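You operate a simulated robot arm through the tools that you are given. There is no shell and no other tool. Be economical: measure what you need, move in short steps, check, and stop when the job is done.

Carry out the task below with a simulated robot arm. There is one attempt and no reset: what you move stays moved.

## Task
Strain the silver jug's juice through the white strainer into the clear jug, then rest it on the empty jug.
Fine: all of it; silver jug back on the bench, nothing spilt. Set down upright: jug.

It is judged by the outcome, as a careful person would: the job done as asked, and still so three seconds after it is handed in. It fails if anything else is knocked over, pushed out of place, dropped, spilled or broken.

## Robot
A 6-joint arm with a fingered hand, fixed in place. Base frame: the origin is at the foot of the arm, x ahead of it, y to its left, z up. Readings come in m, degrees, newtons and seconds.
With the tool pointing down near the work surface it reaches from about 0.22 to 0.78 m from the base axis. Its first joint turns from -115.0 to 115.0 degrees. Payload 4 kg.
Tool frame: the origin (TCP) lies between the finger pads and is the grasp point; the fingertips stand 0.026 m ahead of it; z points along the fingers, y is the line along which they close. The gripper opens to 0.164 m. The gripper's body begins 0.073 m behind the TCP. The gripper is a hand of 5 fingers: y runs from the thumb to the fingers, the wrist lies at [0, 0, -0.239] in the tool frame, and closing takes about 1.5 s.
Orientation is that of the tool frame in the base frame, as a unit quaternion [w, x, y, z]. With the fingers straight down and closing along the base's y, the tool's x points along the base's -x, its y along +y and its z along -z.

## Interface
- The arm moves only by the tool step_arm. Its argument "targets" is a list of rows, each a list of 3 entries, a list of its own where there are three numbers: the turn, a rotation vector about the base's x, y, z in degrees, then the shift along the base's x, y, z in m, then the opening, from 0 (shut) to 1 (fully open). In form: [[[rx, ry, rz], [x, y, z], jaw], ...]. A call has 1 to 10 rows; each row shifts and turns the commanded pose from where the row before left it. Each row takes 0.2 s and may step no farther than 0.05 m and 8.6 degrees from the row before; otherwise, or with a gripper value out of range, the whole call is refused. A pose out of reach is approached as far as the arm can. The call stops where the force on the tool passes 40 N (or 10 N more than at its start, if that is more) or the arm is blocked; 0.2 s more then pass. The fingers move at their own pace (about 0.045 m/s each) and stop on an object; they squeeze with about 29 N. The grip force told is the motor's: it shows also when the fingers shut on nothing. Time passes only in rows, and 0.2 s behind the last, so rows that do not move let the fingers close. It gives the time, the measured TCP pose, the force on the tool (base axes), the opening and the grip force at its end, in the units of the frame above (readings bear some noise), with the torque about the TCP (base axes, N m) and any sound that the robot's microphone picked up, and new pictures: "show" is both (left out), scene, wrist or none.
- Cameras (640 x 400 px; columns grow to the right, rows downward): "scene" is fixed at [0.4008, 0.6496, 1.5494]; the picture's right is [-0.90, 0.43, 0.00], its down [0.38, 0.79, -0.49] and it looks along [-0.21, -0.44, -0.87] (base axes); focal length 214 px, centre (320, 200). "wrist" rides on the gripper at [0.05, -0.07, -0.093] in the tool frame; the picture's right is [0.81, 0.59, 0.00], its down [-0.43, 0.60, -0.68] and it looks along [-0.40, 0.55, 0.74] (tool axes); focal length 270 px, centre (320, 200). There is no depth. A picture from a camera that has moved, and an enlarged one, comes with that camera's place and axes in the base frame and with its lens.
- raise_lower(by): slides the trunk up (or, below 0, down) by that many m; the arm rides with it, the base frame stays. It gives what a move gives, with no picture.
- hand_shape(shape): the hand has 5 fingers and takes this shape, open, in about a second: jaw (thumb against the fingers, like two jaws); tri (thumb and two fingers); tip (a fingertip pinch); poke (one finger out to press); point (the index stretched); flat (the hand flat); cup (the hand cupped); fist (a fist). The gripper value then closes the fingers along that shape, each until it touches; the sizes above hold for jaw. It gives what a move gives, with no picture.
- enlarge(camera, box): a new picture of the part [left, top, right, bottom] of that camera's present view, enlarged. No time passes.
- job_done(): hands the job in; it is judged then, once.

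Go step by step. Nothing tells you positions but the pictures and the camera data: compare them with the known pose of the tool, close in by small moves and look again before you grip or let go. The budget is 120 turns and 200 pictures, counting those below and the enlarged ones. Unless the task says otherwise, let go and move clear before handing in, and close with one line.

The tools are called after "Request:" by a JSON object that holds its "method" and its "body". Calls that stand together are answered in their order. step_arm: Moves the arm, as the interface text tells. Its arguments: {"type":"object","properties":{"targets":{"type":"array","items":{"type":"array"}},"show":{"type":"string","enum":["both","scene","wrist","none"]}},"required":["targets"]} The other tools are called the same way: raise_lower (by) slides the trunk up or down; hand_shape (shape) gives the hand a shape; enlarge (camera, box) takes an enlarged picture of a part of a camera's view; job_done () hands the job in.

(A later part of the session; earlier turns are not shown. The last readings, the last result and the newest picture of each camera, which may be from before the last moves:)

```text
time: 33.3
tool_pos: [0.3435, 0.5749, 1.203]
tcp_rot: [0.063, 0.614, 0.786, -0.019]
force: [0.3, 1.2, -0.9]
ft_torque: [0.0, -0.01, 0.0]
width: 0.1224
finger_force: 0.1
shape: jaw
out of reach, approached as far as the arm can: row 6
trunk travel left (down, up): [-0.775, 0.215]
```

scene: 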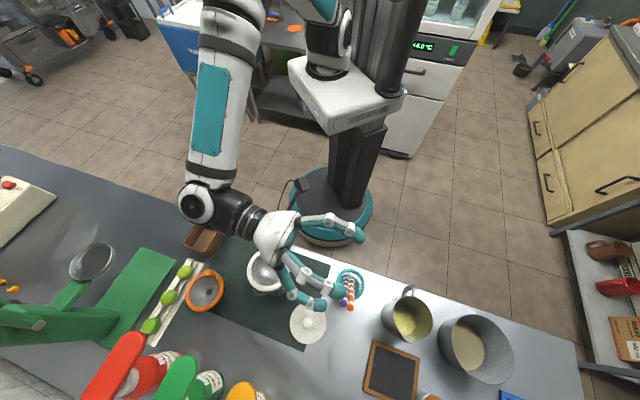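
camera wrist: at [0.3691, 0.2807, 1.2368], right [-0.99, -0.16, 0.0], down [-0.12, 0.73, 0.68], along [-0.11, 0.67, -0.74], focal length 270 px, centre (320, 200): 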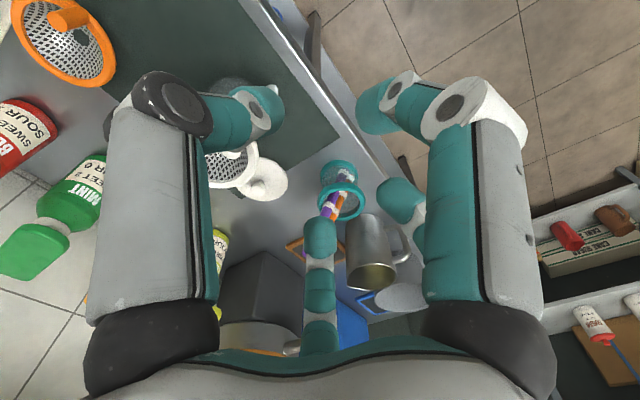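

Request:
{"method": "step_arm", "body": {"targets": [[[3, 2.2, 0], [0.034, -0.006, 0], 0.75], [[3.2, 2.2, 0], [0.034, -0.006, 0], 0.75], [[0, 0, 0], [0.034, -0.006, 0], 0.75], [[0, 0, 0], [0.034, -0.006, 0.007], 0.75]], "show": "none"}}

Request:
{"method": "step_arm", "body": {"targets": [[[8.5, 0, 0], [0, 0, 0], 0.75], [[8.5, 0, 0], [0, 0, 0], 0.75], [[8.5, 0, 0], [0, 0, 0], 0.75], [[8.5, 0, 0], [0, 0, 0], 0.75], [[8.5, 0, 0], [0, 0, 0], 0.75], [[8.5, 0, 0], [0, 0, 0], 0.75], [[8.5, 0, 0], [0, 0, 0], 0.75], [[8.5, 0, 0], [0, 0, 0], 0.75], [[8.5, 0, 0], [0, 0, 0], 0.75], [[8.5, 0, 0], [0, 0, 0], 0.75]], "show": "scene"}}

```text
time: 34.3
tool_pos: [0.4741, 0.5424, 1.2025]
tcp_rot: [-0.002, 0.615, 0.789, 0.0]
force: [1.1, 0.5, 0.7]
ft_torque: [0.0, 0.0, 0.02]
width: 0.1228
finger_force: 0.0
shape: jaw
out of reach, approached as far as the arm can: row 4
trunk travel left (down, up): [-0.775, 0.215]
```

```text
time: 36.5
tool_pos: [0.474, 0.5449, 1.2023]
tcp_rot: [-0.416, 0.453, 0.583, 0.531]
force: [0.1, 0.1, 0.5]
ft_torque: [0.03, -0.03, 0.0]
width: 0.1226
finger_force: 0.1
shape: jaw
trunk travel left (down, up): [-0.775, 0.215]
```

scene: 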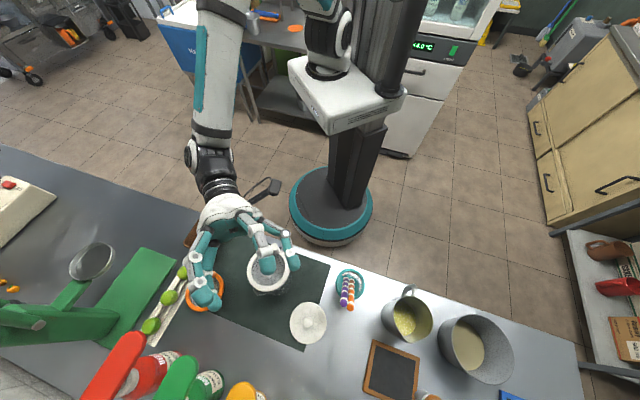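

An 85° tilt toward −y works. I'll continue to ~130° to confirm.

Request:
{"method": "step_arm", "body": {"targets": [[[8.5, 0, 0], [0, 0, 0], 0.75], [[8.5, 0, 0], [0, 0, 0], 0.75], [[8.5, 0, 0], [0, 0, 0], 0.75], [[8.5, 0, 0], [0, 0, 0], 0.75], [[8.5, 0, 0], [0, 0, 0], 0.75]], "show": "scene"}}

```text
time: 37.7
tool_pos: [0.4743, 0.5492, 1.2069]
tcp_rot: [-0.475, 0.39, 0.501, 0.609]
force: [0.4, -0.6, -0.1]
ft_torque: [0.01, 0.0, 0.02]
width: 0.1228
finger_force: 0.1
shape: jaw
out of reach, approached as far as the arm can: row 2, 3, 4, 5
trunk travel left (down, up): [-0.775, 0.215]
```

scene: 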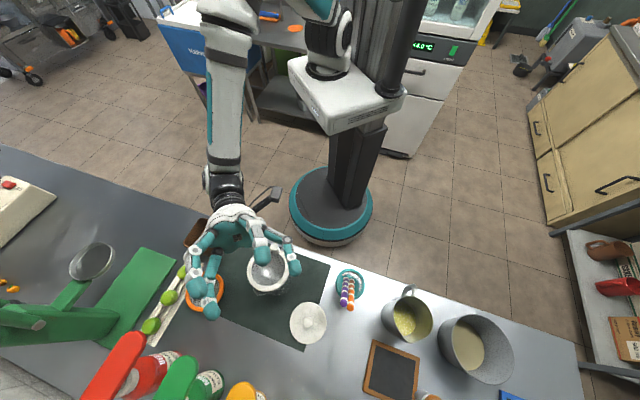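

The tilt stops at about 101°. Lowering the trunk relative to the hand may help, so I'll raise the hand with the arm while checking the range.

Request:
{"method": "step_arm", "body": {"targets": [[[0, 0, 0], [0, 0, 0.04], 0.75], [[0, 0, 0], [0, 0, 0.04], 0.75], [[0, 0, 0], [0, 0, 0.04], 0.75], [[8, 0, 0], [0, 0, 0], 0.75], [[8, 0, 0], [0, 0, 0], 0.75], [[8, 0, 0], [0, 0, 0], 0.75]], "show": "none"}}

```text
time: 39.1
tool_pos: [0.4984, 0.6376, 1.4068]
tcp_rot: [-0.54, 0.294, 0.368, 0.697]
force: [1.0, 0.5, -0.1]
ft_torque: [-0.04, 0.01, 0.01]
width: 0.1228
finger_force: 0.0
shape: jaw
out of reach, approached as far as the arm can: row 5, 6
trunk travel left (down, up): [-0.775, 0.215]
```

About 124° is possible when the arm reaches relatively higher, so I'll combine the final tilt with lowering the trunk. Now I'll level the hand and head toward the silver jug.

Request:
{"method": "step_arm", "body": {"targets": [[[-8.2, 0, 0], [-0.0132, -0.0078, -0.0138], 0.75], [[-8.2, 0, 0], [-0.0132, -0.0078, -0.0138], 0.75], [[-8.2, 0, 0], [-0.0132, -0.0078, -0.0138], 0.75], [[-8.2, 0, 0], [-0.0132, -0.0078, -0.0138], 0.75], [[-8.2, 0, 0], [-0.0132, -0.0078, -0.0138], 0.75], [[-8.2, 0, 0], [-0.0132, -0.0078, -0.0138], 0.75], [[-8.2, 0, 0], [-0.0132, -0.0078, -0.0138], 0.75], [[-8.2, 0, 0], [-0.0132, -0.0078, -0.0138], 0.75], [[-8.2, 0, 0], [-0.0132, -0.0078, -0.0138], 0.75], [[-8.2, 0, 0], [-0.0132, -0.0078, -0.0138], 0.75]], "show": "none"}}

Request:
{"method": "step_arm", "body": {"targets": [[[-8.2, 0, 0], [-0.0132, -0.0078, -0.0138], 0.75], [[-8.2, 0, 0], [-0.0132, -0.0078, -0.0138], 0.75], [[-8.2, 0, 0], [-0.0132, -0.0078, -0.0138], 0.75], [[-8.2, 0, 0], [-0.0132, -0.0078, -0.0138], 0.75], [[-8.2, 0, 0], [-0.0132, -0.0078, -0.0138], 0.75]], "show": "none"}}

```text
time: 41.3
tool_pos: [0.3657, 0.5592, 1.2687]
tcp_rot: [-0.226, 0.571, 0.734, 0.289]
force: [0.6, 0.3, -1.0]
ft_torque: [0.01, 0.02, 0.0]
width: 0.1228
finger_force: 0.0
shape: jaw
trunk travel left (down, up): [-0.775, 0.215]
```

```text
time: 42.5
tool_pos: [0.3013, 0.5198, 1.1996]
tcp_rot: [-0.011, 0.615, 0.788, 0.014]
force: [-0.3, 0.1, 0.6]
ft_torque: [-0.03, -0.04, 0.0]
width: 0.1227
finger_force: 0.0
shape: jaw
trunk travel left (down, up): [-0.775, 0.215]
```

Now I'll yaw +135° to the grasp heading and position for a wrist view of the silver jug.

Request:
{"method": "step_arm", "body": {"targets": [[[-2, 0, 0], [0, 0, 0], 0.95], [[0, 0, 8.5], [0, 0, 0], 0.95], [[0, 0, 8.5], [0, 0, 0], 0.95], [[0, 0, 8.5], [0, 0, 0], 0.95], [[0, 0, 8.5], [0, 0, 0], 0.95], [[0, 0, 8.5], [0, 0, 0], 0.95], [[0, 0, 8.5], [0, 0, 0], 0.95], [[0, 0, 8.5], [0, 0, 0], 0.95], [[0, 0, 8.5], [0, 0, 0], 0.95], [[0, 0, 8.5], [0, 0, 0], 0.95]], "show": "none"}}

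Request:
{"method": "step_arm", "body": {"targets": [[[0, 0, 8.5], [-0.004, 0.008, -0.012], 1], [[0, 0, 8.5], [-0.004, 0.008, -0.012], 1], [[0, 0, 8.5], [-0.004, 0.008, -0.012], 1], [[0, 0, 8.5], [-0.004, 0.008, -0.012], 1], [[0, 0, 8.5], [-0.004, 0.008, -0.012], 1], [[0, 0, 8.5], [-0.004, 0.008, -0.012], 1], [[0, 0, 7.5], [-0.004, 0.008, -0.012], 1]], "show": "both"}}

```text
time: 44.7
tool_pos: [0.301, 0.5185, 1.1995]
tcp_rot: [-0.002, -0.007, 1.0, -0.001]
force: [-0.1, 0.5, 0.7]
ft_torque: [0.02, 0.0, -0.01]
width: 0.1555
finger_force: 0.0
shape: jaw
trunk travel left (down, up): [-0.775, 0.215]
```

```text
time: 46.3
tool_pos: [0.2718, 0.5759, 1.1143]
tcp_rot: [-0.002, -0.495, 0.869, -0.002]
force: [-0.1, 0.2, -0.6]
ft_torque: [-0.05, -0.01, 0.0]
width: 0.1638
finger_force: 0.0
shape: jaw
trunk travel left (down, up): [-0.775, 0.215]
camera wrist: at [0.3066, 0.4968, 1.2097], right [-0.92, -0.39, 0.0], down [-0.29, 0.68, 0.68], along [-0.27, 0.62, -0.74], focal length 270 px, centre (320, 200)
```

scene: 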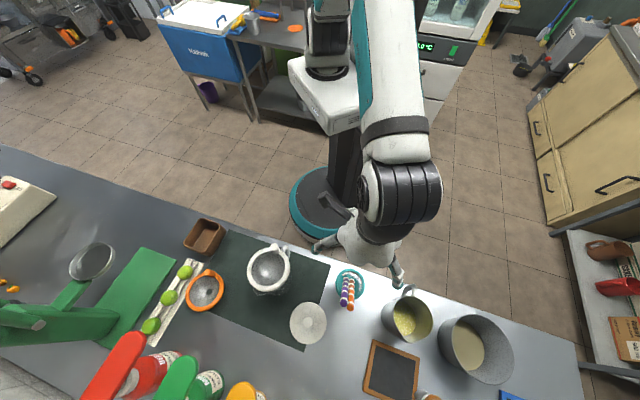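
wrist: 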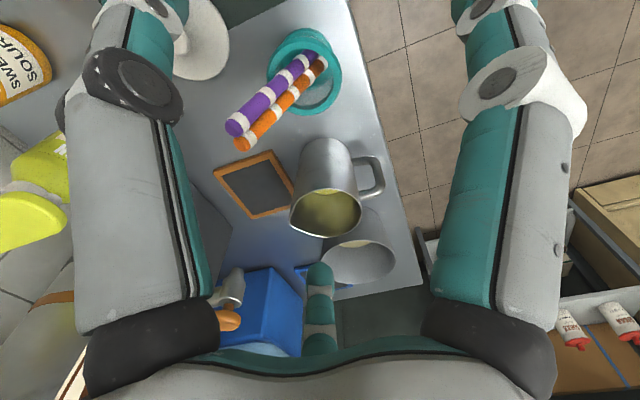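

Request:
{"method": "enlarge", "body": {"camera": "wrist", "box": [260, 110, 420, 260]}}

Request:
{"method": "enlarge", "body": {"camera": "scene", "box": [330, 260, 450, 370]}}

```text
2.67 times, centred on (340, 185) of wrist
camera zoom: at [0.3066, 0.4968, 1.2097], right [-0.92, -0.39, 0.0], down [-0.29, 0.68, 0.68], along [-0.27, 0.62, -0.74], focal length 721 px, centre (267, 240)
```

zoom: 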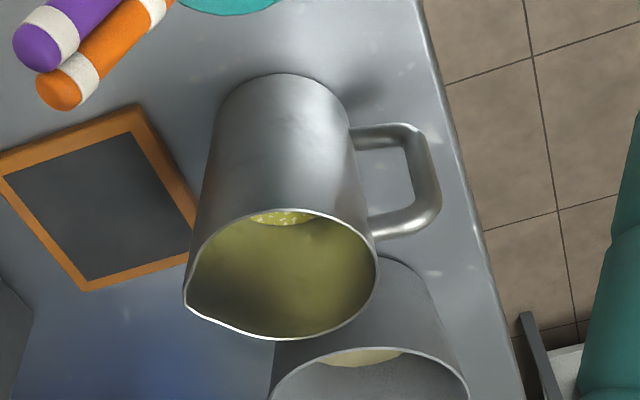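

```text
3.64 times, centred on (390, 315) of scene
camera zoom: at [0.4008, 0.6496, 1.5494], right [-0.9, 0.43, 0.0], down [0.38, 0.79, -0.49], along [-0.21, -0.44, -0.87], focal length 780 px, centre (66, -218)
```

zoom: 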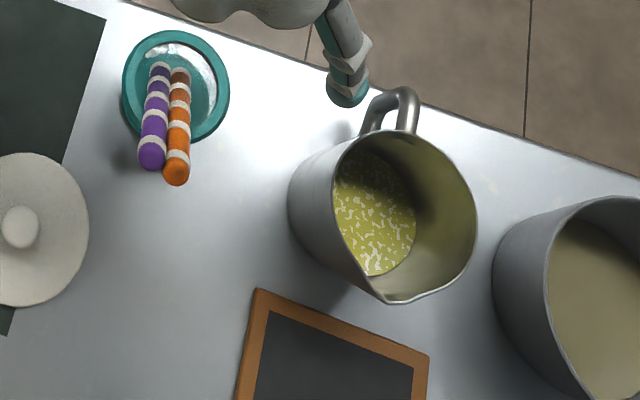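

The jug rim centre is near (0.193, 0.745, 0.942), about 10 cm wide, with the handle toward 225°. I'll move above it with a slight extra yaw so the handle falls between two digits.

Request:
{"method": "step_arm", "body": {"targets": [[[0, 0, 2], [-0.016, 0.034, 0], 0.9], [[0, 0, 2], [-0.016, 0.034, 0], 0.9], [[0, 0, 2], [-0.016, 0.034, 0], 0.9], [[0, 0, 2], [-0.016, 0.034, 0], 0.9], [[0, 0, 0], [-0.015, 0.033, 0], 0.9], [[0, 0, 0], [0, 0, -0.02], 0.9]], "show": "both"}}

Request:
{"method": "enlarge", "body": {"camera": "scene", "box": [340, 200, 500, 350]}}

```text
time: 47.7
tool_pos: [0.19, 0.726, 1.0874]
tcp_rot: [-0.002, -0.553, 0.833, -0.002]
force: [-0.6, 1.0, 0.2]
ft_torque: [-0.01, 0.02, 0.01]
width: 0.1478
finger_force: 0.1
shape: jaw
out of reach, approached as far as the arm can: row 5
trunk travel left (down, up): [-0.775, 0.215]
camera wrist: at [0.2343, 0.6532, 1.1822], right [-0.86, -0.52, 0.0], down [-0.38, 0.63, 0.68], along [-0.35, 0.58, -0.74], focal length 270 px, centre (320, 200)
```

scene: 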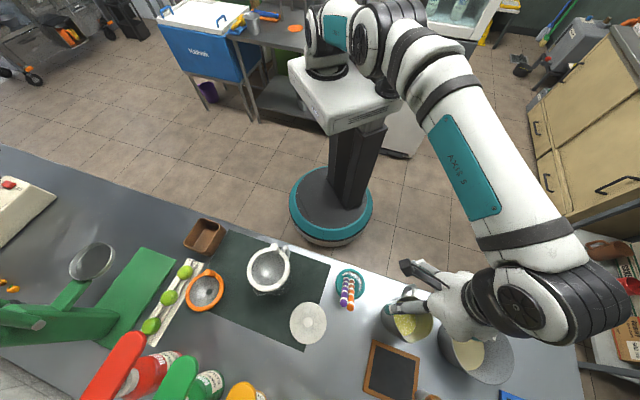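
wrist: 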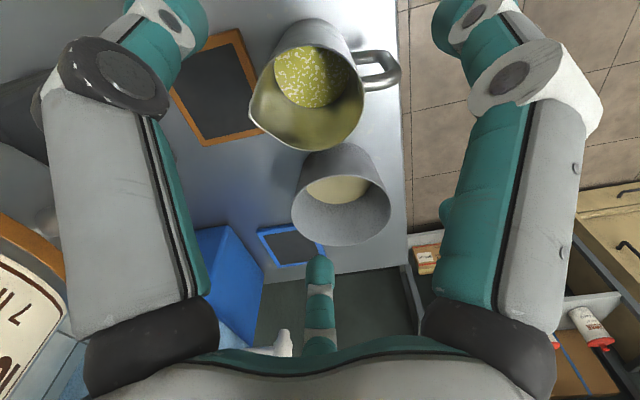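

```text
2.67 times, centred on (420, 275) of scene
camera zoom: at [0.4008, 0.6496, 1.5494], right [-0.9, 0.43, 0.0], down [0.38, 0.79, -0.49], along [-0.21, -0.44, -0.87], focal length 572 px, centre (53, 0)
```

zoom: 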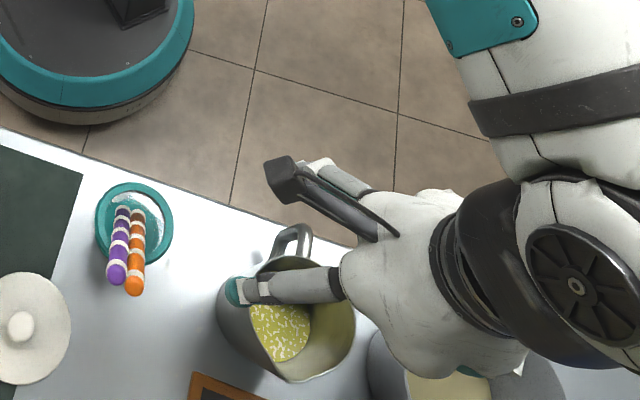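

The jug is nearly under the hand, now estimated at (0.195, 0.740). I'll descend partway and re-check.

Request:
{"method": "step_arm", "body": {"targets": [[[0, 0, 0], [0.001, 0.003, -0.03], 0.95], [[0, 0, 0], [0.002, 0.003, -0.03], 0.95], [[0, 0, 0], [0.002, 0.004, -0.02], 0.95], [[0, 0, 0], [0, 0, 0], 0.95]], "show": "wrist"}}

Request:
{"method": "enlarge", "body": {"camera": "scene", "box": [350, 250, 470, 350]}}

```text
time: 48.7
tool_pos: [0.1948, 0.7363, 1.0091]
tcp_rot: [-0.002, -0.553, 0.833, 0.0]
force: [0.0, -0.5, -1.0]
ft_torque: [0.0, 0.0, -0.03]
width: 0.1556
finger_force: 0.0
shape: jaw
trunk travel left (down, up): [-0.775, 0.215]
camera wrist: at [0.2394, 0.6626, 1.103], right [-0.86, -0.52, 0.0], down [-0.38, 0.63, 0.68], along [-0.35, 0.58, -0.74], focal length 270 px, centre (320, 200)
```

wrist: 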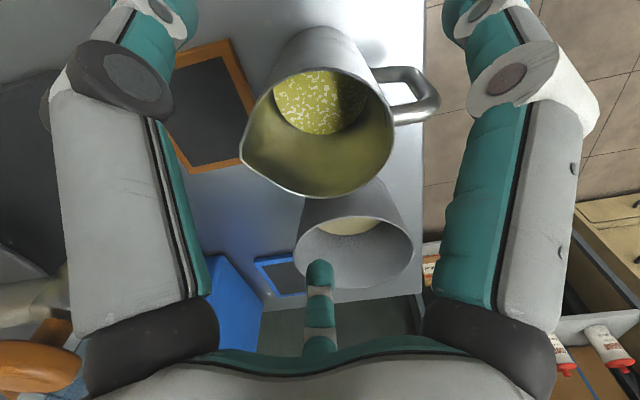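

```text
4.00 times, centred on (410, 300) of scene
camera zoom: at [0.4008, 0.6496, 1.5494], right [-0.9, 0.43, 0.0], down [0.38, 0.79, -0.49], along [-0.21, -0.44, -0.87], focal length 858 px, centre (-40, -200)
```

zoom: 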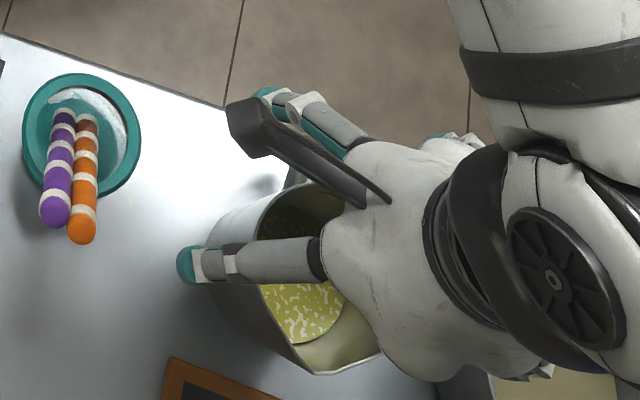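

Request:
{"method": "step_arm", "body": {"targets": [[[0, 0, 0], [-0.001, 0.002, -0.025], 0.95], [[0, 0, 0], [-0.001, 0.001, -0.025], 0.95], [[0, 0, 0], [0, 0, 0], 0.95]], "show": "wrist"}}

Request:
{"method": "enlarge", "body": {"camera": "scene", "box": [350, 250, 470, 350]}}

```text
time: 49.5
tool_pos: [0.1915, 0.7387, 0.9583]
tcp_rot: [-0.002, -0.553, 0.833, -0.001]
force: [-0.2, -0.5, -0.3]
ft_torque: [0.01, 0.03, -0.02]
width: 0.1555
finger_force: 0.1
shape: jaw
trunk travel left (down, up): [-0.775, 0.215]
camera wrist: at [0.2372, 0.6654, 1.0532], right [-0.86, -0.52, 0.0], down [-0.38, 0.63, 0.68], along [-0.35, 0.58, -0.74], focal length 270 px, centre (320, 200)
```

wrist: 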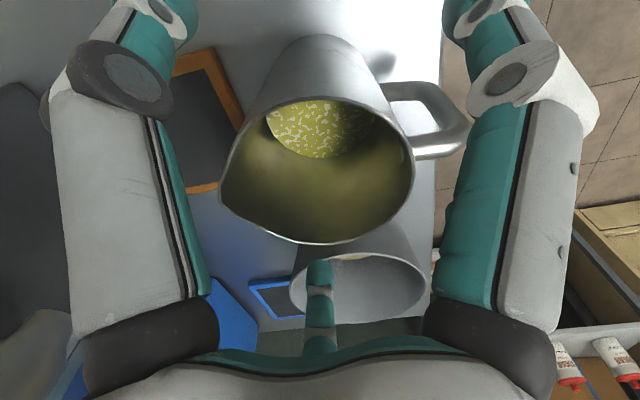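

```text
4.00 times, centred on (410, 300) of scene
camera zoom: at [0.4008, 0.6496, 1.5494], right [-0.9, 0.43, 0.0], down [0.38, 0.79, -0.49], along [-0.21, -0.44, -0.87], focal length 858 px, centre (-40, -200)
```

zoom: 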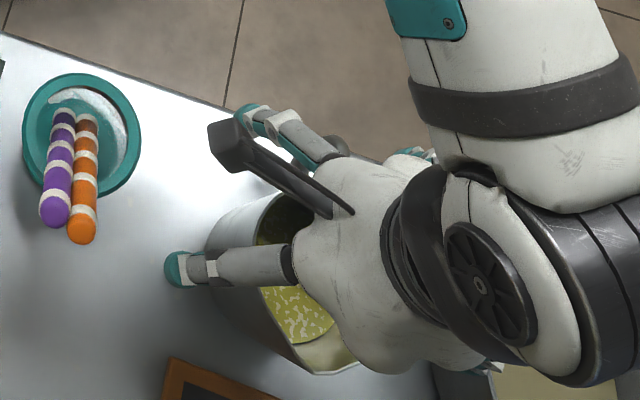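

Request:
{"method": "step_arm", "body": {"targets": [[[0, 0, 0], [0.001, 0, -0.02], 0.95], [[0, 0, 0], [0, 0, -0.02], 0.95], [[0, 0, 0], [0, 0, -0.02], 0.95], [[0, 0, 0], [0, 0, 0], 0.95]], "show": "wrist"}}

Request:
{"method": "enlarge", "body": {"camera": "scene", "box": [350, 250, 470, 350]}}

```text
time: 50.5
tool_pos: [0.193, 0.7402, 0.8984]
tcp_rot: [-0.002, -0.552, 0.834, -0.002]
force: [-0.3, 0.1, -0.5]
ft_torque: [0.0, 0.0, 0.03]
width: 0.1557
finger_force: 0.0
shape: jaw
trunk travel left (down, up): [-0.775, 0.215]
camera wrist: at [0.2381, 0.6654, 0.9928], right [-0.86, -0.52, 0.0], down [-0.38, 0.63, 0.68], along [-0.35, 0.58, -0.74], focal length 270 px, centre (320, 200)
```

wrist: 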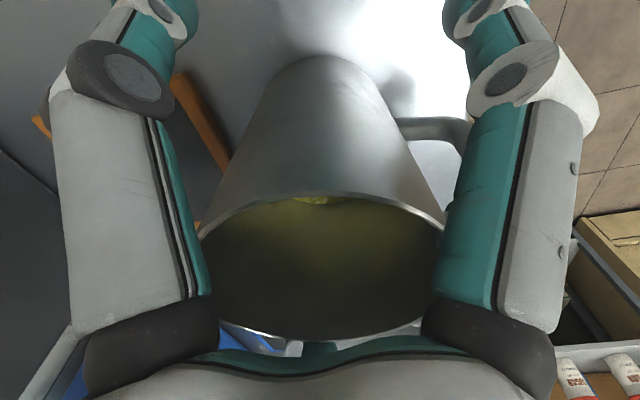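

```text
4.00 times, centred on (410, 300) of scene
camera zoom: at [0.4008, 0.6496, 1.5494], right [-0.9, 0.43, 0.0], down [0.38, 0.79, -0.49], along [-0.21, -0.44, -0.87], focal length 858 px, centre (-40, -200)
```

zoom: 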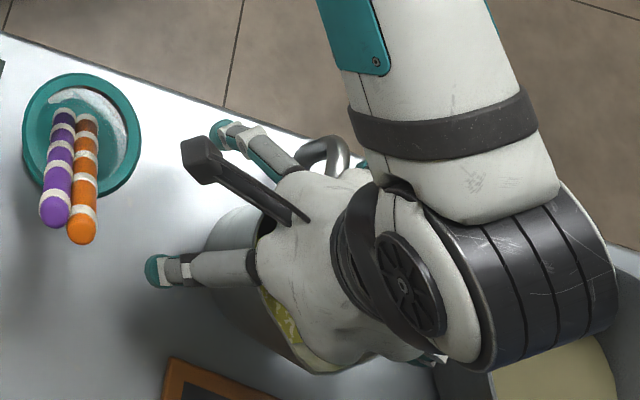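

The hand is around the jug, the handle lies between two digits, and nothing is touching. I'll close on the body.

Request:
{"method": "step_arm", "body": {"targets": [[[0, 0, 0], [0, 0, 0], 0.8], [[0, 0, 0], [0, 0, 0], 0.7], [[0, 0, 0], [0, 0, 0], 0.6], [[0, 0, 0], [0, 0, 0], 0.5], [[0, 0, 0], [0, 0, 0], 0.3], [[0, 0, 0], [0, 0, 0], 0.0], [[0, 0, 0], [0, 0, 0], 0.0], [[0, 0, 0], [0, 0, 0], 0.0], [[0, 0, 0], [0, 0, 0], 0.0]], "show": "wrist"}}

Request:
{"method": "enlarge", "body": {"camera": "scene", "box": [350, 250, 470, 350]}}

```text
time: 52.5
tool_pos: [0.1944, 0.7391, 0.8977]
tcp_rot: [-0.001, -0.553, 0.833, 0.0]
force: [0.8, 0.3, 1.2]
ft_torque: [0.01, -0.06, 0.01]
width: 0.083
finger_force: 28.5
shape: jaw
trunk travel left (down, up): [-0.775, 0.215]
camera wrist: at [0.2382, 0.6656, 0.9924], right [-0.86, -0.52, 0.0], down [-0.38, 0.63, 0.68], along [-0.35, 0.58, -0.74], focal length 270 px, centre (320, 200)
```

wrist: 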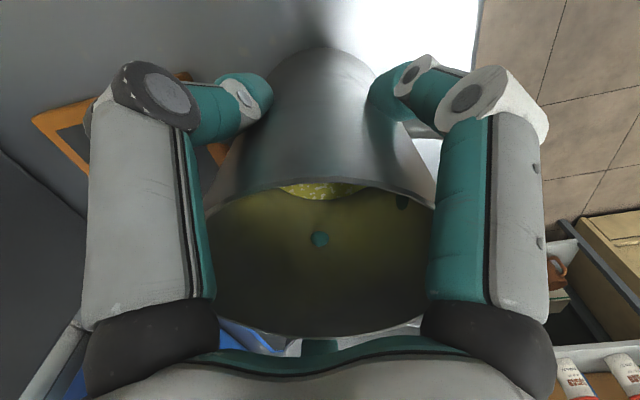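

```text
4.00 times, centred on (410, 300) of scene
camera zoom: at [0.4008, 0.6496, 1.5494], right [-0.9, 0.43, 0.0], down [0.38, 0.79, -0.49], along [-0.21, -0.44, -0.87], focal length 858 px, centre (-40, -200)
```

zoom: 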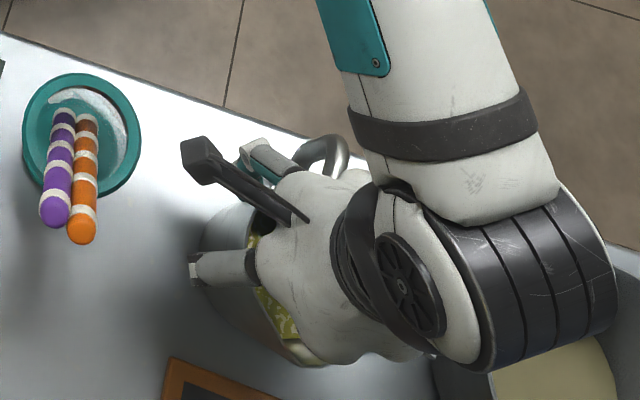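

The jug is gripped firmly at 28.5 N. I'll lift a little with the trunk to test the hold and the level.

Request:
{"method": "raise_lower", "body": {"by": 0.03}}

Request:
{"method": "enlarge", "body": {"camera": "scene", "box": [350, 240, 470, 350]}}

Request:
{"method": "enlarge", "body": {"camera": "wrist", "box": [0, 0, 640, 400]}}

```text
time: 53.2
tool_pos: [0.1938, 0.7394, 0.9285]
tcp_rot: [-0.002, -0.553, 0.833, -0.001]
force: [-0.7, 0.4, -5.9]
ft_torque: [0.04, -0.11, 0.01]
width: 0.0834
finger_force: 29.1
shape: jaw
trunk travel left (down, up): [-0.805, 0.185]
```

```text
3.64 times, centred on (410, 295) of scene
camera zoom: at [0.4008, 0.6496, 1.5494], right [-0.9, 0.43, 0.0], down [0.38, 0.79, -0.49], along [-0.21, -0.44, -0.87], focal length 780 px, centre (-7, -146)
```

zoom: 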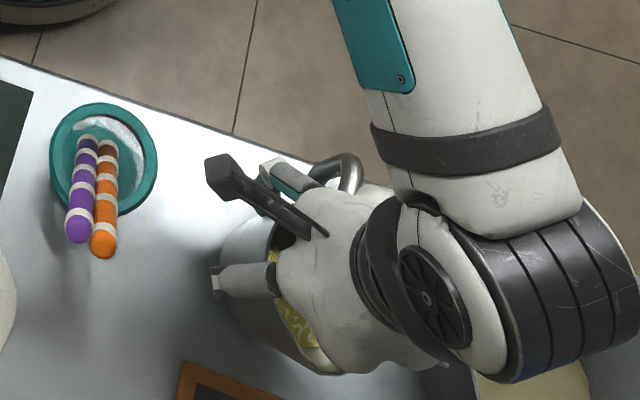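

```text
1.00 times, centred on (320, 200) of wrist (not enlarged: the box is as wide or as high as the picture)
camera zoom: at [0.2382, 0.666, 1.0222], right [-0.86, -0.52, 0.0], down [-0.38, 0.63, 0.67], along [-0.35, 0.58, -0.74], focal length 270 px, centre (320, 200)
```

zoom: 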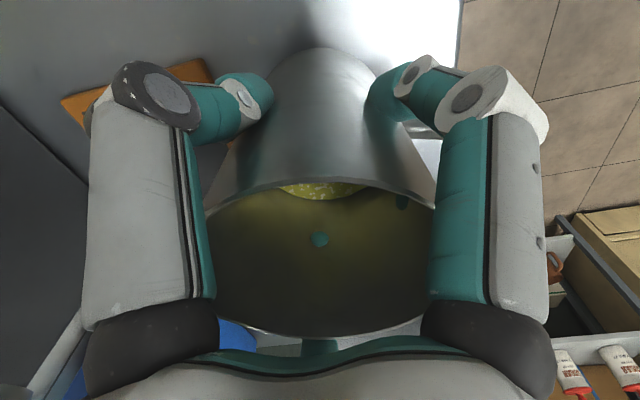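

The jug hangs steady at about 0.6 kg. I'll raise the trunk to clear the straws.

Request:
{"method": "raise_lower", "body": {"by": 0.175}}

Request:
{"method": "step_arm", "body": {"targets": [[[0, 0, -4], [0.008, -0.012, 0], 0.0], [[0, 0, -4], [0.01, -0.015, 0], 0.0], [[0, 0, -4], [0.012, -0.015, 0], 0.0], [[0, 0, -4], [0.012, -0.014, 0], 0.0], [[0, 0, -4], [0.012, -0.01, 0], 0.0], [[0, 0, -4], [0.012, -0.008, 0], 0.0], [[0, 0, -4], [0.012, -0.006, 0], 0.0], [[0, 0, -4], [0.012, -0.006, 0], 0.0], [[0, 0, -4], [0.012, -0.004, 0], 0.0], [[0, 0, -4], [0.01, -0.004, 0], 0.0]], "show": "both"}}

```text
time: 55.2
tool_pos: [0.1926, 0.7407, 1.1031]
tcp_rot: [0.0, -0.553, 0.833, -0.002]
force: [-0.1, -0.5, -5.9]
ft_torque: [0.04, -0.11, -0.01]
width: 0.083
finger_force: 29.1
shape: jaw
trunk travel left (down, up): [-0.98, 0.01]
```

```text
time: 57.4
tool_pos: [0.3053, 0.6453, 1.104]
tcp_rot: [-0.002, -0.234, 0.972, -0.002]
force: [1.1, 0.2, -5.8]
ft_torque: [0.01, -0.1, 0.01]
width: 0.083
finger_force: 29.2
shape: jaw
trunk travel left (down, up): [-0.98, 0.01]
camera wrist: at [0.2927, 0.5603, 1.1978], right [-0.99, 0.16, 0.0], down [0.12, 0.73, 0.68], along [0.1, 0.67, -0.74], focal length 270 px, centre (320, 200)
```

scene: 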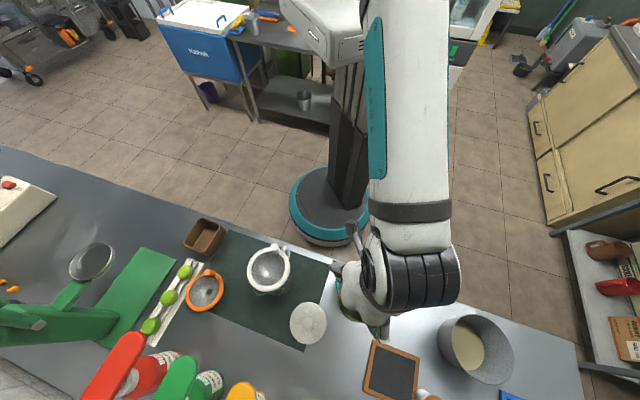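
wrist: 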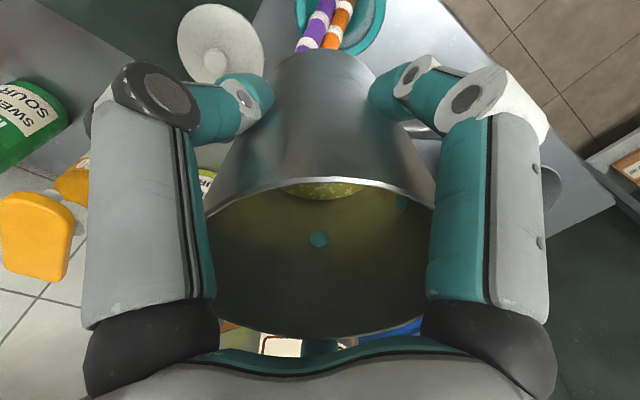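

The jug is level and travelling well. I'll continue toward the pour side while yawing so the spout points toward −y.

Request:
{"method": "step_arm", "body": {"targets": [[[0, 0, -5], [0.0144, -0.005, 0], 0.0], [[0, 0, -5], [0.0144, -0.005, 0], 0.0], [[0, 0, -5], [0.0144, -0.005, 0], 0.0], [[0, 0, -5], [0.0144, -0.005, 0], 0.0], [[0, 0, -5], [0.0144, -0.005, 0], 0.0], [[0, 0, -5], [0.0144, -0.005, 0], 0.0], [[0, 0, -5], [0.0144, -0.005, 0], 0.0], [[0, 0, -5], [0.0144, -0.005, 0], 0.0], [[0, 0, -5], [0.0144, -0.005, 0], 0.0], [[0, 0, -5], [0.0144, -0.005, 0], 0.0]], "show": "none"}}

Request:
{"method": "step_arm", "body": {"targets": [[[0, 0, -5], [0.0144, -0.003, 0], 0.0], [[0, 0, -5], [0.0144, -0.003, 0], 0.0], [[0, 0, -5], [0, 0, 0], 0.0], [[0, 0, -5], [0, 0, 0], 0.0], [[0, 0, -5], [0, 0, 0], 0.0], [[0, 0, -5], [0, 0, 0], 0.0], [[0, 0, -5], [0, 0, 0], 0.0], [[0, 0, -5], [0, 0, 0], 0.0], [[0, 0, -5], [0, 0, 0], 0.0]], "show": "both"}}

```text
time: 59.6
tool_pos: [0.4507, 0.5954, 1.1033]
tcp_rot: [-0.002, 0.2, 0.98, -0.001]
force: [0.2, -0.6, -4.9]
ft_torque: [-0.11, -0.02, 0.02]
width: 0.083
finger_force: 28.5
shape: jaw
trunk travel left (down, up): [-0.98, 0.01]
```

```text
time: 61.6
tool_pos: [0.4786, 0.5899, 1.1034]
tcp_rot: [-0.002, 0.56, 0.828, -0.001]
force: [0.1, -0.1, -5.6]
ft_torque: [-0.07, 0.04, -0.04]
width: 0.0827
finger_force: 29.0
shape: jaw
trunk travel left (down, up): [-0.98, 0.01]
camera wrist: at [0.3956, 0.6099, 1.1974], right [0.24, 0.97, 0.0], down [0.72, -0.18, 0.68], along [0.66, -0.16, -0.74], focal length 270 px, centre (320, 200)
```

scene: 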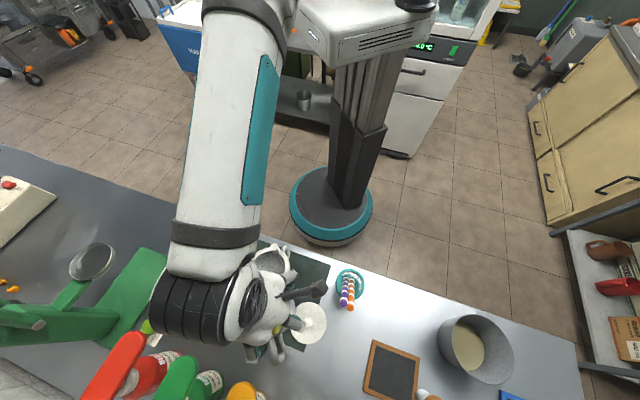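
wrist: 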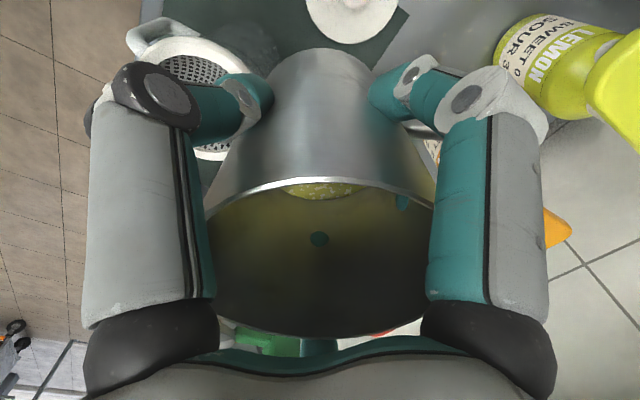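

The spout now points toward −y beside the strainer. I'll tilt to 45°, before any flow, while easing in.

Request:
{"method": "step_arm", "body": {"targets": [[[5, 0, 0], [0, -0.002, 0], 0.0], [[5, 0, 0], [0, -0.002, 0], 0.0], [[5, 0, 0], [0, -0.002, 0], 0.0], [[5, 0, 0], [0, -0.002, 0], 0.0], [[5, 0, 0], [0, -0.002, 0], 0.0], [[5, 0, 0], [0, -0.002, 0], 0.0], [[5, 0, 0], [0, 0, 0], 0.0], [[5, 0, 0], [0, 0, 0], 0.0]], "show": "both"}}

```text
time: 63.4
tool_pos: [0.4782, 0.5775, 1.1031]
tcp_rot: [-0.193, 0.525, 0.779, 0.284]
force: [0.1, 0.0, -6.4]
ft_torque: [-0.16, 0.04, 0.01]
width: 0.0827
finger_force: 28.3
shape: jaw
trunk travel left (down, up): [-0.98, 0.01]
camera wrist: at [0.3959, 0.5324, 1.1889], right [0.24, 0.74, 0.63], down [0.72, -0.57, 0.4], along [0.66, 0.35, -0.67], focal length 270 px, centre (320, 200)
```

scene: 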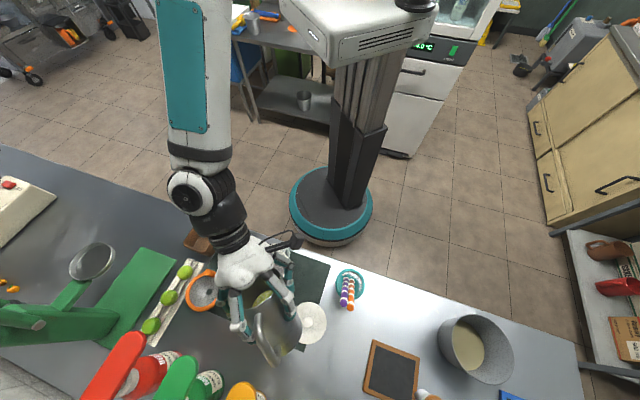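
wrist: 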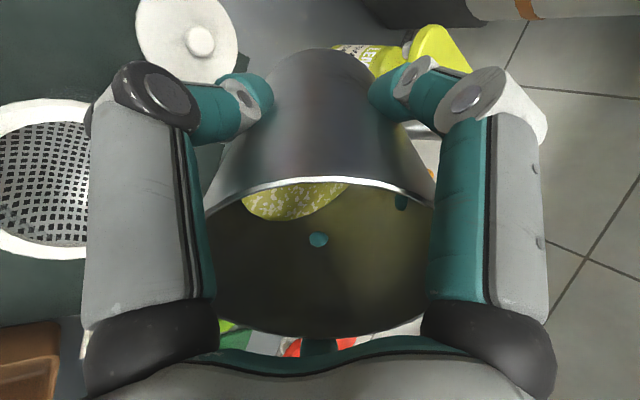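

Holding well at 40°. Now I'll swap trunk height for arm height so the wrist has more tilt range.

Request:
{"method": "step_arm", "body": {"targets": [[[0, 0, 0], [0, 0, 0.02], 0.0], [[0, 0, 0], [0, 0, 0.025], 0.0], [[0, 0, 0], [0, 0, 0.025], 0.0], [[0, 0, 0], [0, 0, 0.03], 0.0]], "show": "none"}}

Request:
{"method": "raise_lower", "body": {"by": -0.1}}

Request:
{"method": "step_arm", "body": {"targets": [[[0, 0, 0], [0, 0, 0.02], 0.0], [[0, 0, 0], [0, 0, 0.025], 0.0], [[0, 0, 0], [0, 0, 0.025], 0.0], [[0, 0, 0], [0, 0, 0.03], 0.0]], "show": "none"}}

Request:
{"method": "raise_lower", "body": {"by": -0.1}}

```text
time: 64.4
tool_pos: [0.4765, 0.5764, 1.2038]
tcp_rot: [-0.193, 0.524, 0.78, 0.284]
force: [-0.9, -0.2, -5.9]
ft_torque: [-0.16, 0.03, 0.01]
width: 0.0827
finger_force: 28.8
shape: jaw
trunk travel left (down, up): [-0.98, 0.01]
```

```text
time: 65.7
tool_pos: [0.4795, 0.5785, 1.1048]
tcp_rot: [-0.192, 0.525, 0.779, 0.285]
force: [0.8, 0.3, -5.4]
ft_torque: [-0.2, 0.03, -0.01]
width: 0.0827
finger_force: 28.8
shape: jaw
trunk travel left (down, up): [-0.88, 0.11]
```

```text
time: 66.7
tool_pos: [0.4778, 0.5781, 1.2041]
tcp_rot: [-0.193, 0.524, 0.779, 0.284]
force: [-0.2, -0.1, -5.0]
ft_torque: [-0.17, 0.01, -0.01]
width: 0.083
finger_force: 28.7
shape: jaw
trunk travel left (down, up): [-0.88, 0.11]
```

```text
time: 68.1
tool_pos: [0.4775, 0.5791, 1.1035]
tcp_rot: [-0.192, 0.524, 0.78, 0.283]
force: [-0.1, -0.4, -5.6]
ft_torque: [-0.22, 0.03, -0.02]
width: 0.083
finger_force: 28.7
shape: jaw
trunk travel left (down, up): [-0.78, 0.21]
```

Request:
{"method": "step_arm", "body": {"targets": [[[0, 0, 0], [0, 0, 0.02], 0.0], [[0, 0, 0], [0, 0, 0.025], 0.0], [[0, 0, 0], [0, 0, 0.025], 0.0], [[0, 0, 0], [0, 0, 0.03], 0.0]], "show": "none"}}

Request:
{"method": "raise_lower", "body": {"by": -0.1}}

Request:
{"method": "enlarge", "body": {"camera": "scene", "box": [180, 210, 360, 350]}}

Request:
{"method": "enlarge", "body": {"camera": "wrist", "box": [0, 0, 640, 400]}}

```text
time: 69.1
tool_pos: [0.4774, 0.5781, 1.203]
tcp_rot: [-0.193, 0.524, 0.78, 0.283]
force: [0.0, -0.6, -5.6]
ft_torque: [-0.16, 0.03, -0.01]
width: 0.0827
finger_force: 29.4
shape: jaw
trunk travel left (down, up): [-0.78, 0.21]
```

```text
time: 70.4
tool_pos: [0.4777, 0.5777, 1.1029]
tcp_rot: [-0.192, 0.524, 0.78, 0.284]
force: [1.1, 0.3, -5.9]
ft_torque: [-0.18, 0.07, 0.01]
width: 0.0825
finger_force: 29.2
shape: jaw
trunk travel left (down, up): [-0.68, 0.31]
```

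```text
2.86 times, centred on (270, 280) of scene
camera zoom: at [0.4008, 0.6496, 1.5494], right [-0.9, 0.43, 0.0], down [0.38, 0.79, -0.49], along [-0.21, -0.44, -0.87], focal length 613 px, centre (463, -29)
```

zoom: 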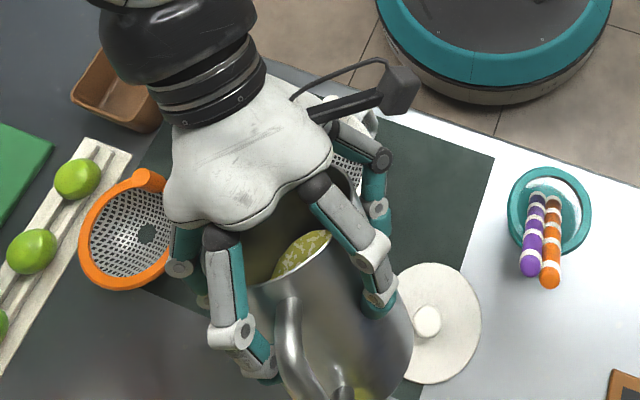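

```text
1.00 times, centred on (320, 200) of wrist (not enlarged: the box is as wide or as high as the picture)
camera zoom: at [0.3952, 0.5333, 1.1889], right [0.24, 0.74, 0.63], down [0.72, -0.57, 0.4], along [0.66, 0.35, -0.67], focal length 270 px, centre (320, 200)
```

zoom: 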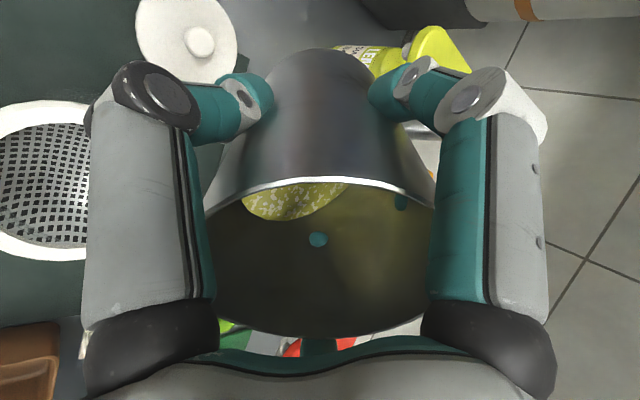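

All steady. I'll tilt to 60° while lowering, so the spout sits about 7 cm above the strainer, just behind its centre.

Request:
{"method": "step_arm", "body": {"targets": [[[4, 0, 0], [0, -0.0013, -0.0095], 0.0], [[4, 0, 0], [0, -0.0013, -0.0095], 0.0], [[4, 0, 0], [0, -0.0013, -0.0095], 0.0], [[4, 0, 0], [0, -0.0013, -0.0095], 0.0]], "show": "both"}}

Request:
{"method": "enlarge", "body": {"camera": "scene", "box": [200, 220, 340, 330]}}

```text
time: 71.4
tool_pos: [0.4798, 0.5726, 1.0649]
tcp_rot: [-0.263, 0.493, 0.732, 0.39]
force: [0.0, -0.4, -5.4]
ft_torque: [-0.19, 0.04, 0.0]
width: 0.0828
finger_force: 29.1
shape: jaw
trunk travel left (down, up): [-0.68, 0.31]
camera wrist: at [0.3955, 0.506, 1.1349], right [0.24, 0.54, 0.81], down [0.72, -0.66, 0.23], along [0.66, 0.52, -0.55], focal length 270 px, centre (320, 200)
```

scene: 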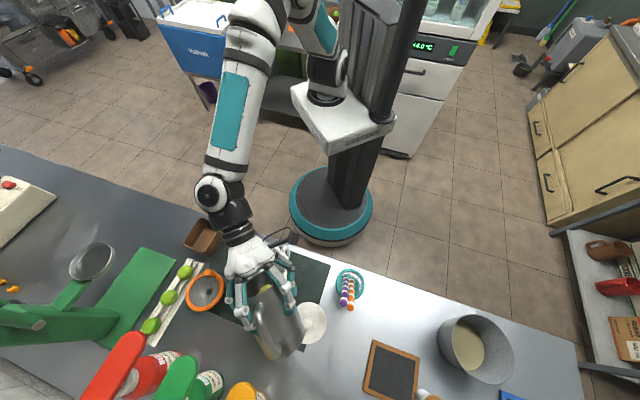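
wrist: 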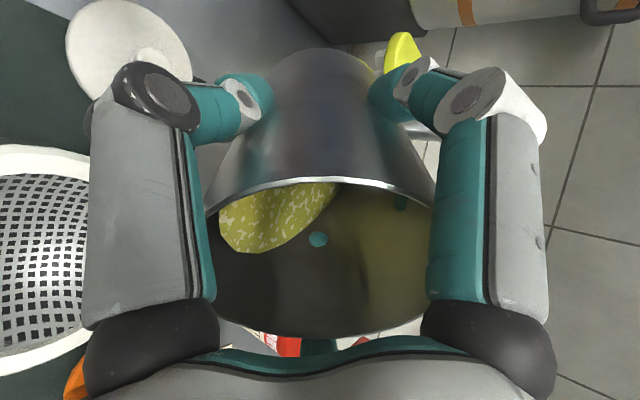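

```text
3.64 times, centred on (270, 275) of scene
camera zoom: at [0.4008, 0.6496, 1.5494], right [-0.9, 0.43, 0.0], down [0.38, 0.79, -0.49], along [-0.21, -0.44, -0.87], focal length 780 px, centre (502, -73)
```

zoom: 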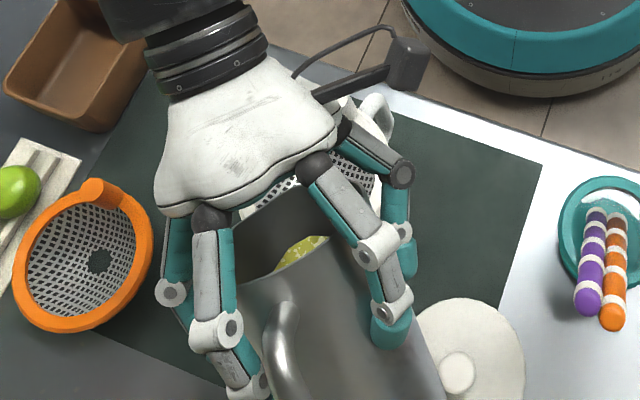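

No flow yet at 56°. I'll tilt gradually to about 68° and watch.

Request:
{"method": "step_arm", "body": {"targets": [[[2, 0, 0], [-0.0003, -0.0008, 0], 0.0], [[2, 0, 0], [-0.0003, -0.0008, 0], 0.0], [[2, 0, 0], [-0.0003, -0.0008, 0], 0.0], [[2, 0, 0], [-0.0003, -0.0008, 0], 0.0], [[2, 0, 0], [-0.0003, -0.0008, 0], 0.0], [[2, 0, 0], [0, -0.0008, 0], 0.0], [[0, 0, 0], [0, 0, 0], 0.0]], "show": "wrist"}}

Request:
{"method": "enlarge", "body": {"camera": "scene", "box": [200, 220, 340, 330]}}

```text
time: 73.0
tool_pos: [0.4778, 0.5682, 1.0652]
tcp_rot: [-0.313, 0.462, 0.688, 0.464]
force: [-0.3, 0.1, -5.5]
ft_torque: [-0.2, 0.04, 0.0]
width: 0.0826
finger_force: 28.9
shape: jaw
trunk travel left (down, up): [-0.68, 0.31]
camera wrist: at [0.3938, 0.4886, 1.12], right [0.24, 0.36, 0.9], down [0.72, -0.69, 0.09], along [0.66, 0.62, -0.43], focal length 270 px, centre (320, 200)
```

wrist: 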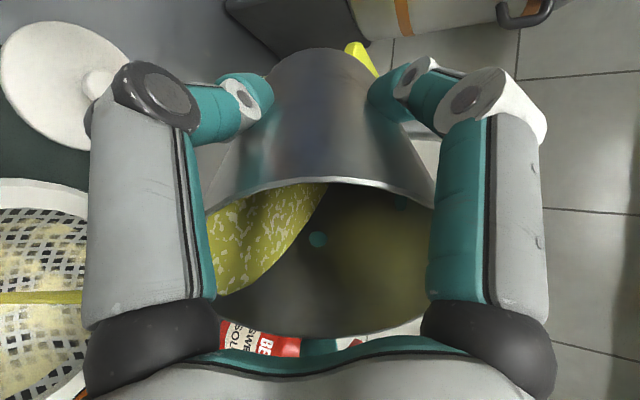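

```text
3.64 times, centred on (270, 275) of scene
camera zoom: at [0.4008, 0.6496, 1.5494], right [-0.9, 0.43, 0.0], down [0.38, 0.79, -0.49], along [-0.21, -0.44, -0.87], focal length 780 px, centre (502, -73)
```

zoom: 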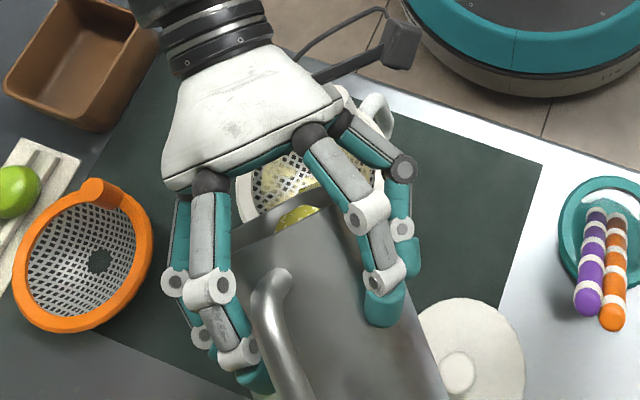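

Juice is streaming into the middle of the strainer. I'll hold and let it flow, then check.

Request:
{"method": "step_arm", "body": {"targets": [[[0, 0, 0], [0, 0, 0], 0.0], [[0, 0, 0], [0, 0, 0], 0.0], [[0, 0, 0], [0, 0, 0], 0.0], [[0, 0, 0], [0, 0, 0], 0.0], [[0, 0, 0], [0, 0, 0], 0.0]], "show": "wrist"}}

Request:
{"method": "enlarge", "body": {"camera": "wrist", "box": [0, 150, 200, 400]}}

Request:
{"method": "enlarge", "body": {"camera": "scene", "box": [230, 230, 310, 300]}}

```text
time: 74.2
tool_pos: [0.4772, 0.5689, 1.0644]
tcp_rot: [-0.313, 0.463, 0.687, 0.464]
force: [-0.5, -0.3, -4.9]
ft_torque: [-0.2, 0.04, 0.02]
width: 0.0827
finger_force: 29.6
shape: jaw
trunk travel left (down, up): [-0.68, 0.31]
camera wrist: at [0.3937, 0.4886, 1.1199], right [0.24, 0.36, 0.9], down [0.72, -0.69, 0.09], along [0.66, 0.62, -0.43], focal length 270 px, centre (320, 200)
```

wrist: 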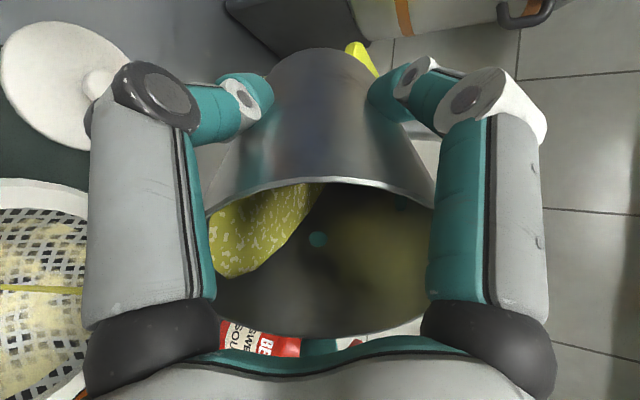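

```text
1.60 times, centred on (100, 275) of wrist
camera zoom: at [0.3937, 0.4886, 1.1199], right [0.24, 0.36, 0.9], down [0.72, -0.69, 0.09], along [0.66, 0.62, -0.43], focal length 432 px, centre (672, 80)
```

zoom: 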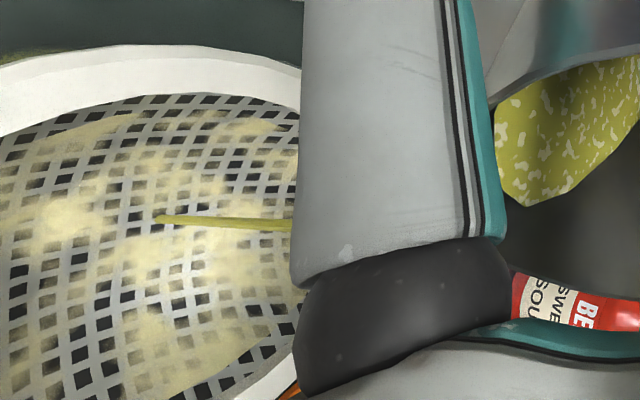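

```text
5.71 times, centred on (270, 265) of scene
camera zoom: at [0.4008, 0.6496, 1.5494], right [-0.9, 0.43, 0.0], down [0.38, 0.79, -0.49], along [-0.21, -0.44, -0.87], focal length 1226 px, centre (606, -171)
```

zoom: 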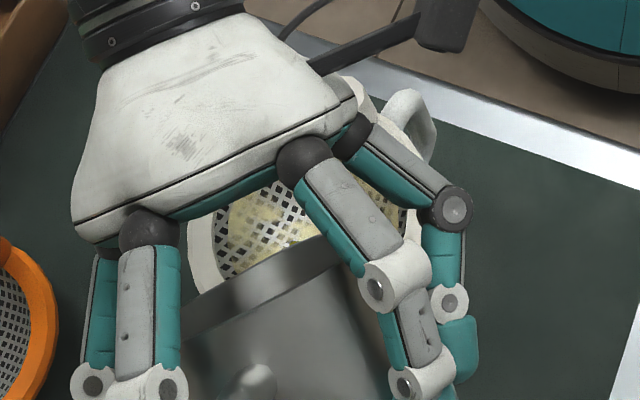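

The pour is landing well inside the mesh. I'll continue slowly to ~80°, keeping the spout in place.

Request:
{"method": "step_arm", "body": {"targets": [[[1.5, 0, 0], [0, -0.0014, 0.0014], 0.0], [[1.5, 0, 0], [0, -0.0014, 0.0014], 0.0], [[1.5, 0, 0], [0, -0.0014, 0.0014], 0.0], [[1.5, 0, 0], [0, -0.0014, 0.0014], 0.0], [[0, 0, 0], [0, 0, 0], 0.0], [[0, 0, 0], [0, 0, 0], 0.0], [[0, 0, 0], [0, 0, 0], 0.0], [[0, 0, 0], [0, 0, 0], 0.0], [[0, 0, 0], [0, 0, 0], 0.0]], "show": "wrist"}}

Request:
{"method": "step_arm", "body": {"targets": [[[1.5, 0, 0], [0, -0.0014, 0.0014], 0.0], [[1.5, 0, 0], [0, -0.0014, 0.0014], 0.0], [[1.5, 0, 0], [0, -0.0014, 0.0014], 0.0], [[1.5, 0, 0], [0, -0.0014, 0.0014], 0.0], [[0, 0, 0], [0, 0, 0], 0.0], [[0, 0, 0], [0, 0, 0], 0.0], [[0, 0, 0], [0, 0, 0], 0.0], [[0, 0, 0], [0, 0, 0], 0.0], [[0, 0, 0], [0, 0, 0], 0.0]], "show": "both"}}

```text
time: 76.2
tool_pos: [0.4772, 0.5629, 1.0707]
tcp_rot: [-0.338, 0.445, 0.662, 0.5]
force: [0.2, 0.0, -4.0]
ft_torque: [-0.16, 0.02, 0.0]
width: 0.0827
finger_force: 28.6
shape: jaw
trunk travel left (down, up): [-0.68, 0.31]
camera wrist: at [0.3936, 0.4779, 1.1169], right [0.24, 0.27, 0.93], down [0.72, -0.7, 0.01], along [0.66, 0.66, -0.36], focal length 270 px, centre (320, 200)
```

wrist: 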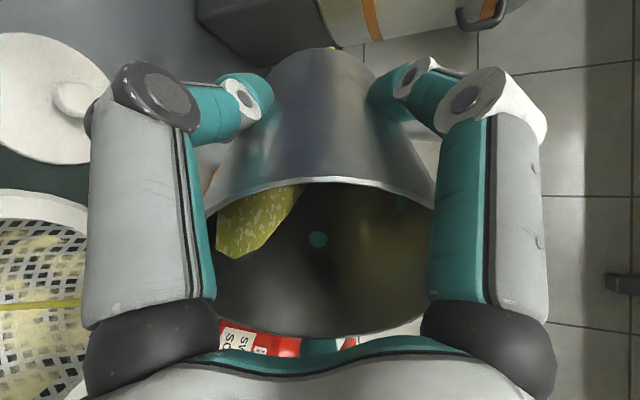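

```text
time: 78.2
tool_pos: [0.4768, 0.5578, 1.0762]
tcp_rot: [-0.359, 0.427, 0.635, 0.534]
force: [0.1, -0.2, -3.1]
ft_torque: [-0.15, 0.04, 0.0]
width: 0.0825
finger_force: 29.4
shape: jaw
trunk travel left (down, up): [-0.68, 0.31]
camera wrist: at [0.3935, 0.4679, 1.1134], right [0.24, 0.17, 0.96], down [0.72, -0.7, -0.06], along [0.66, 0.7, -0.29], focal length 270 px, centre (320, 200)
```

scene: 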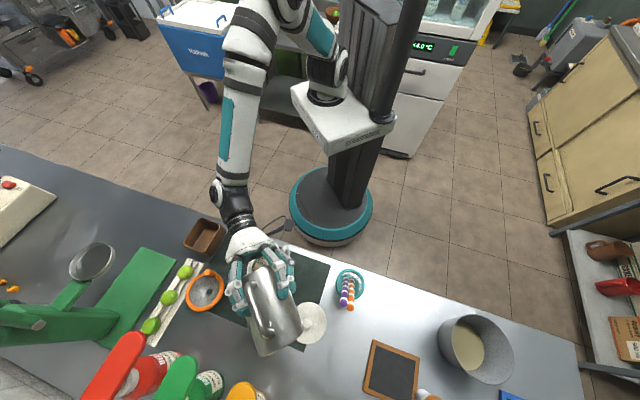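
wrist: 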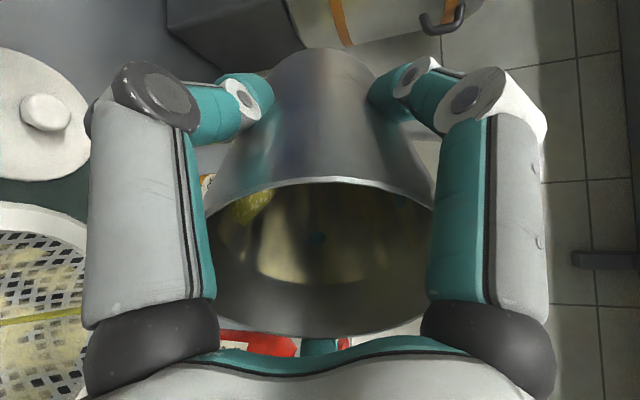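

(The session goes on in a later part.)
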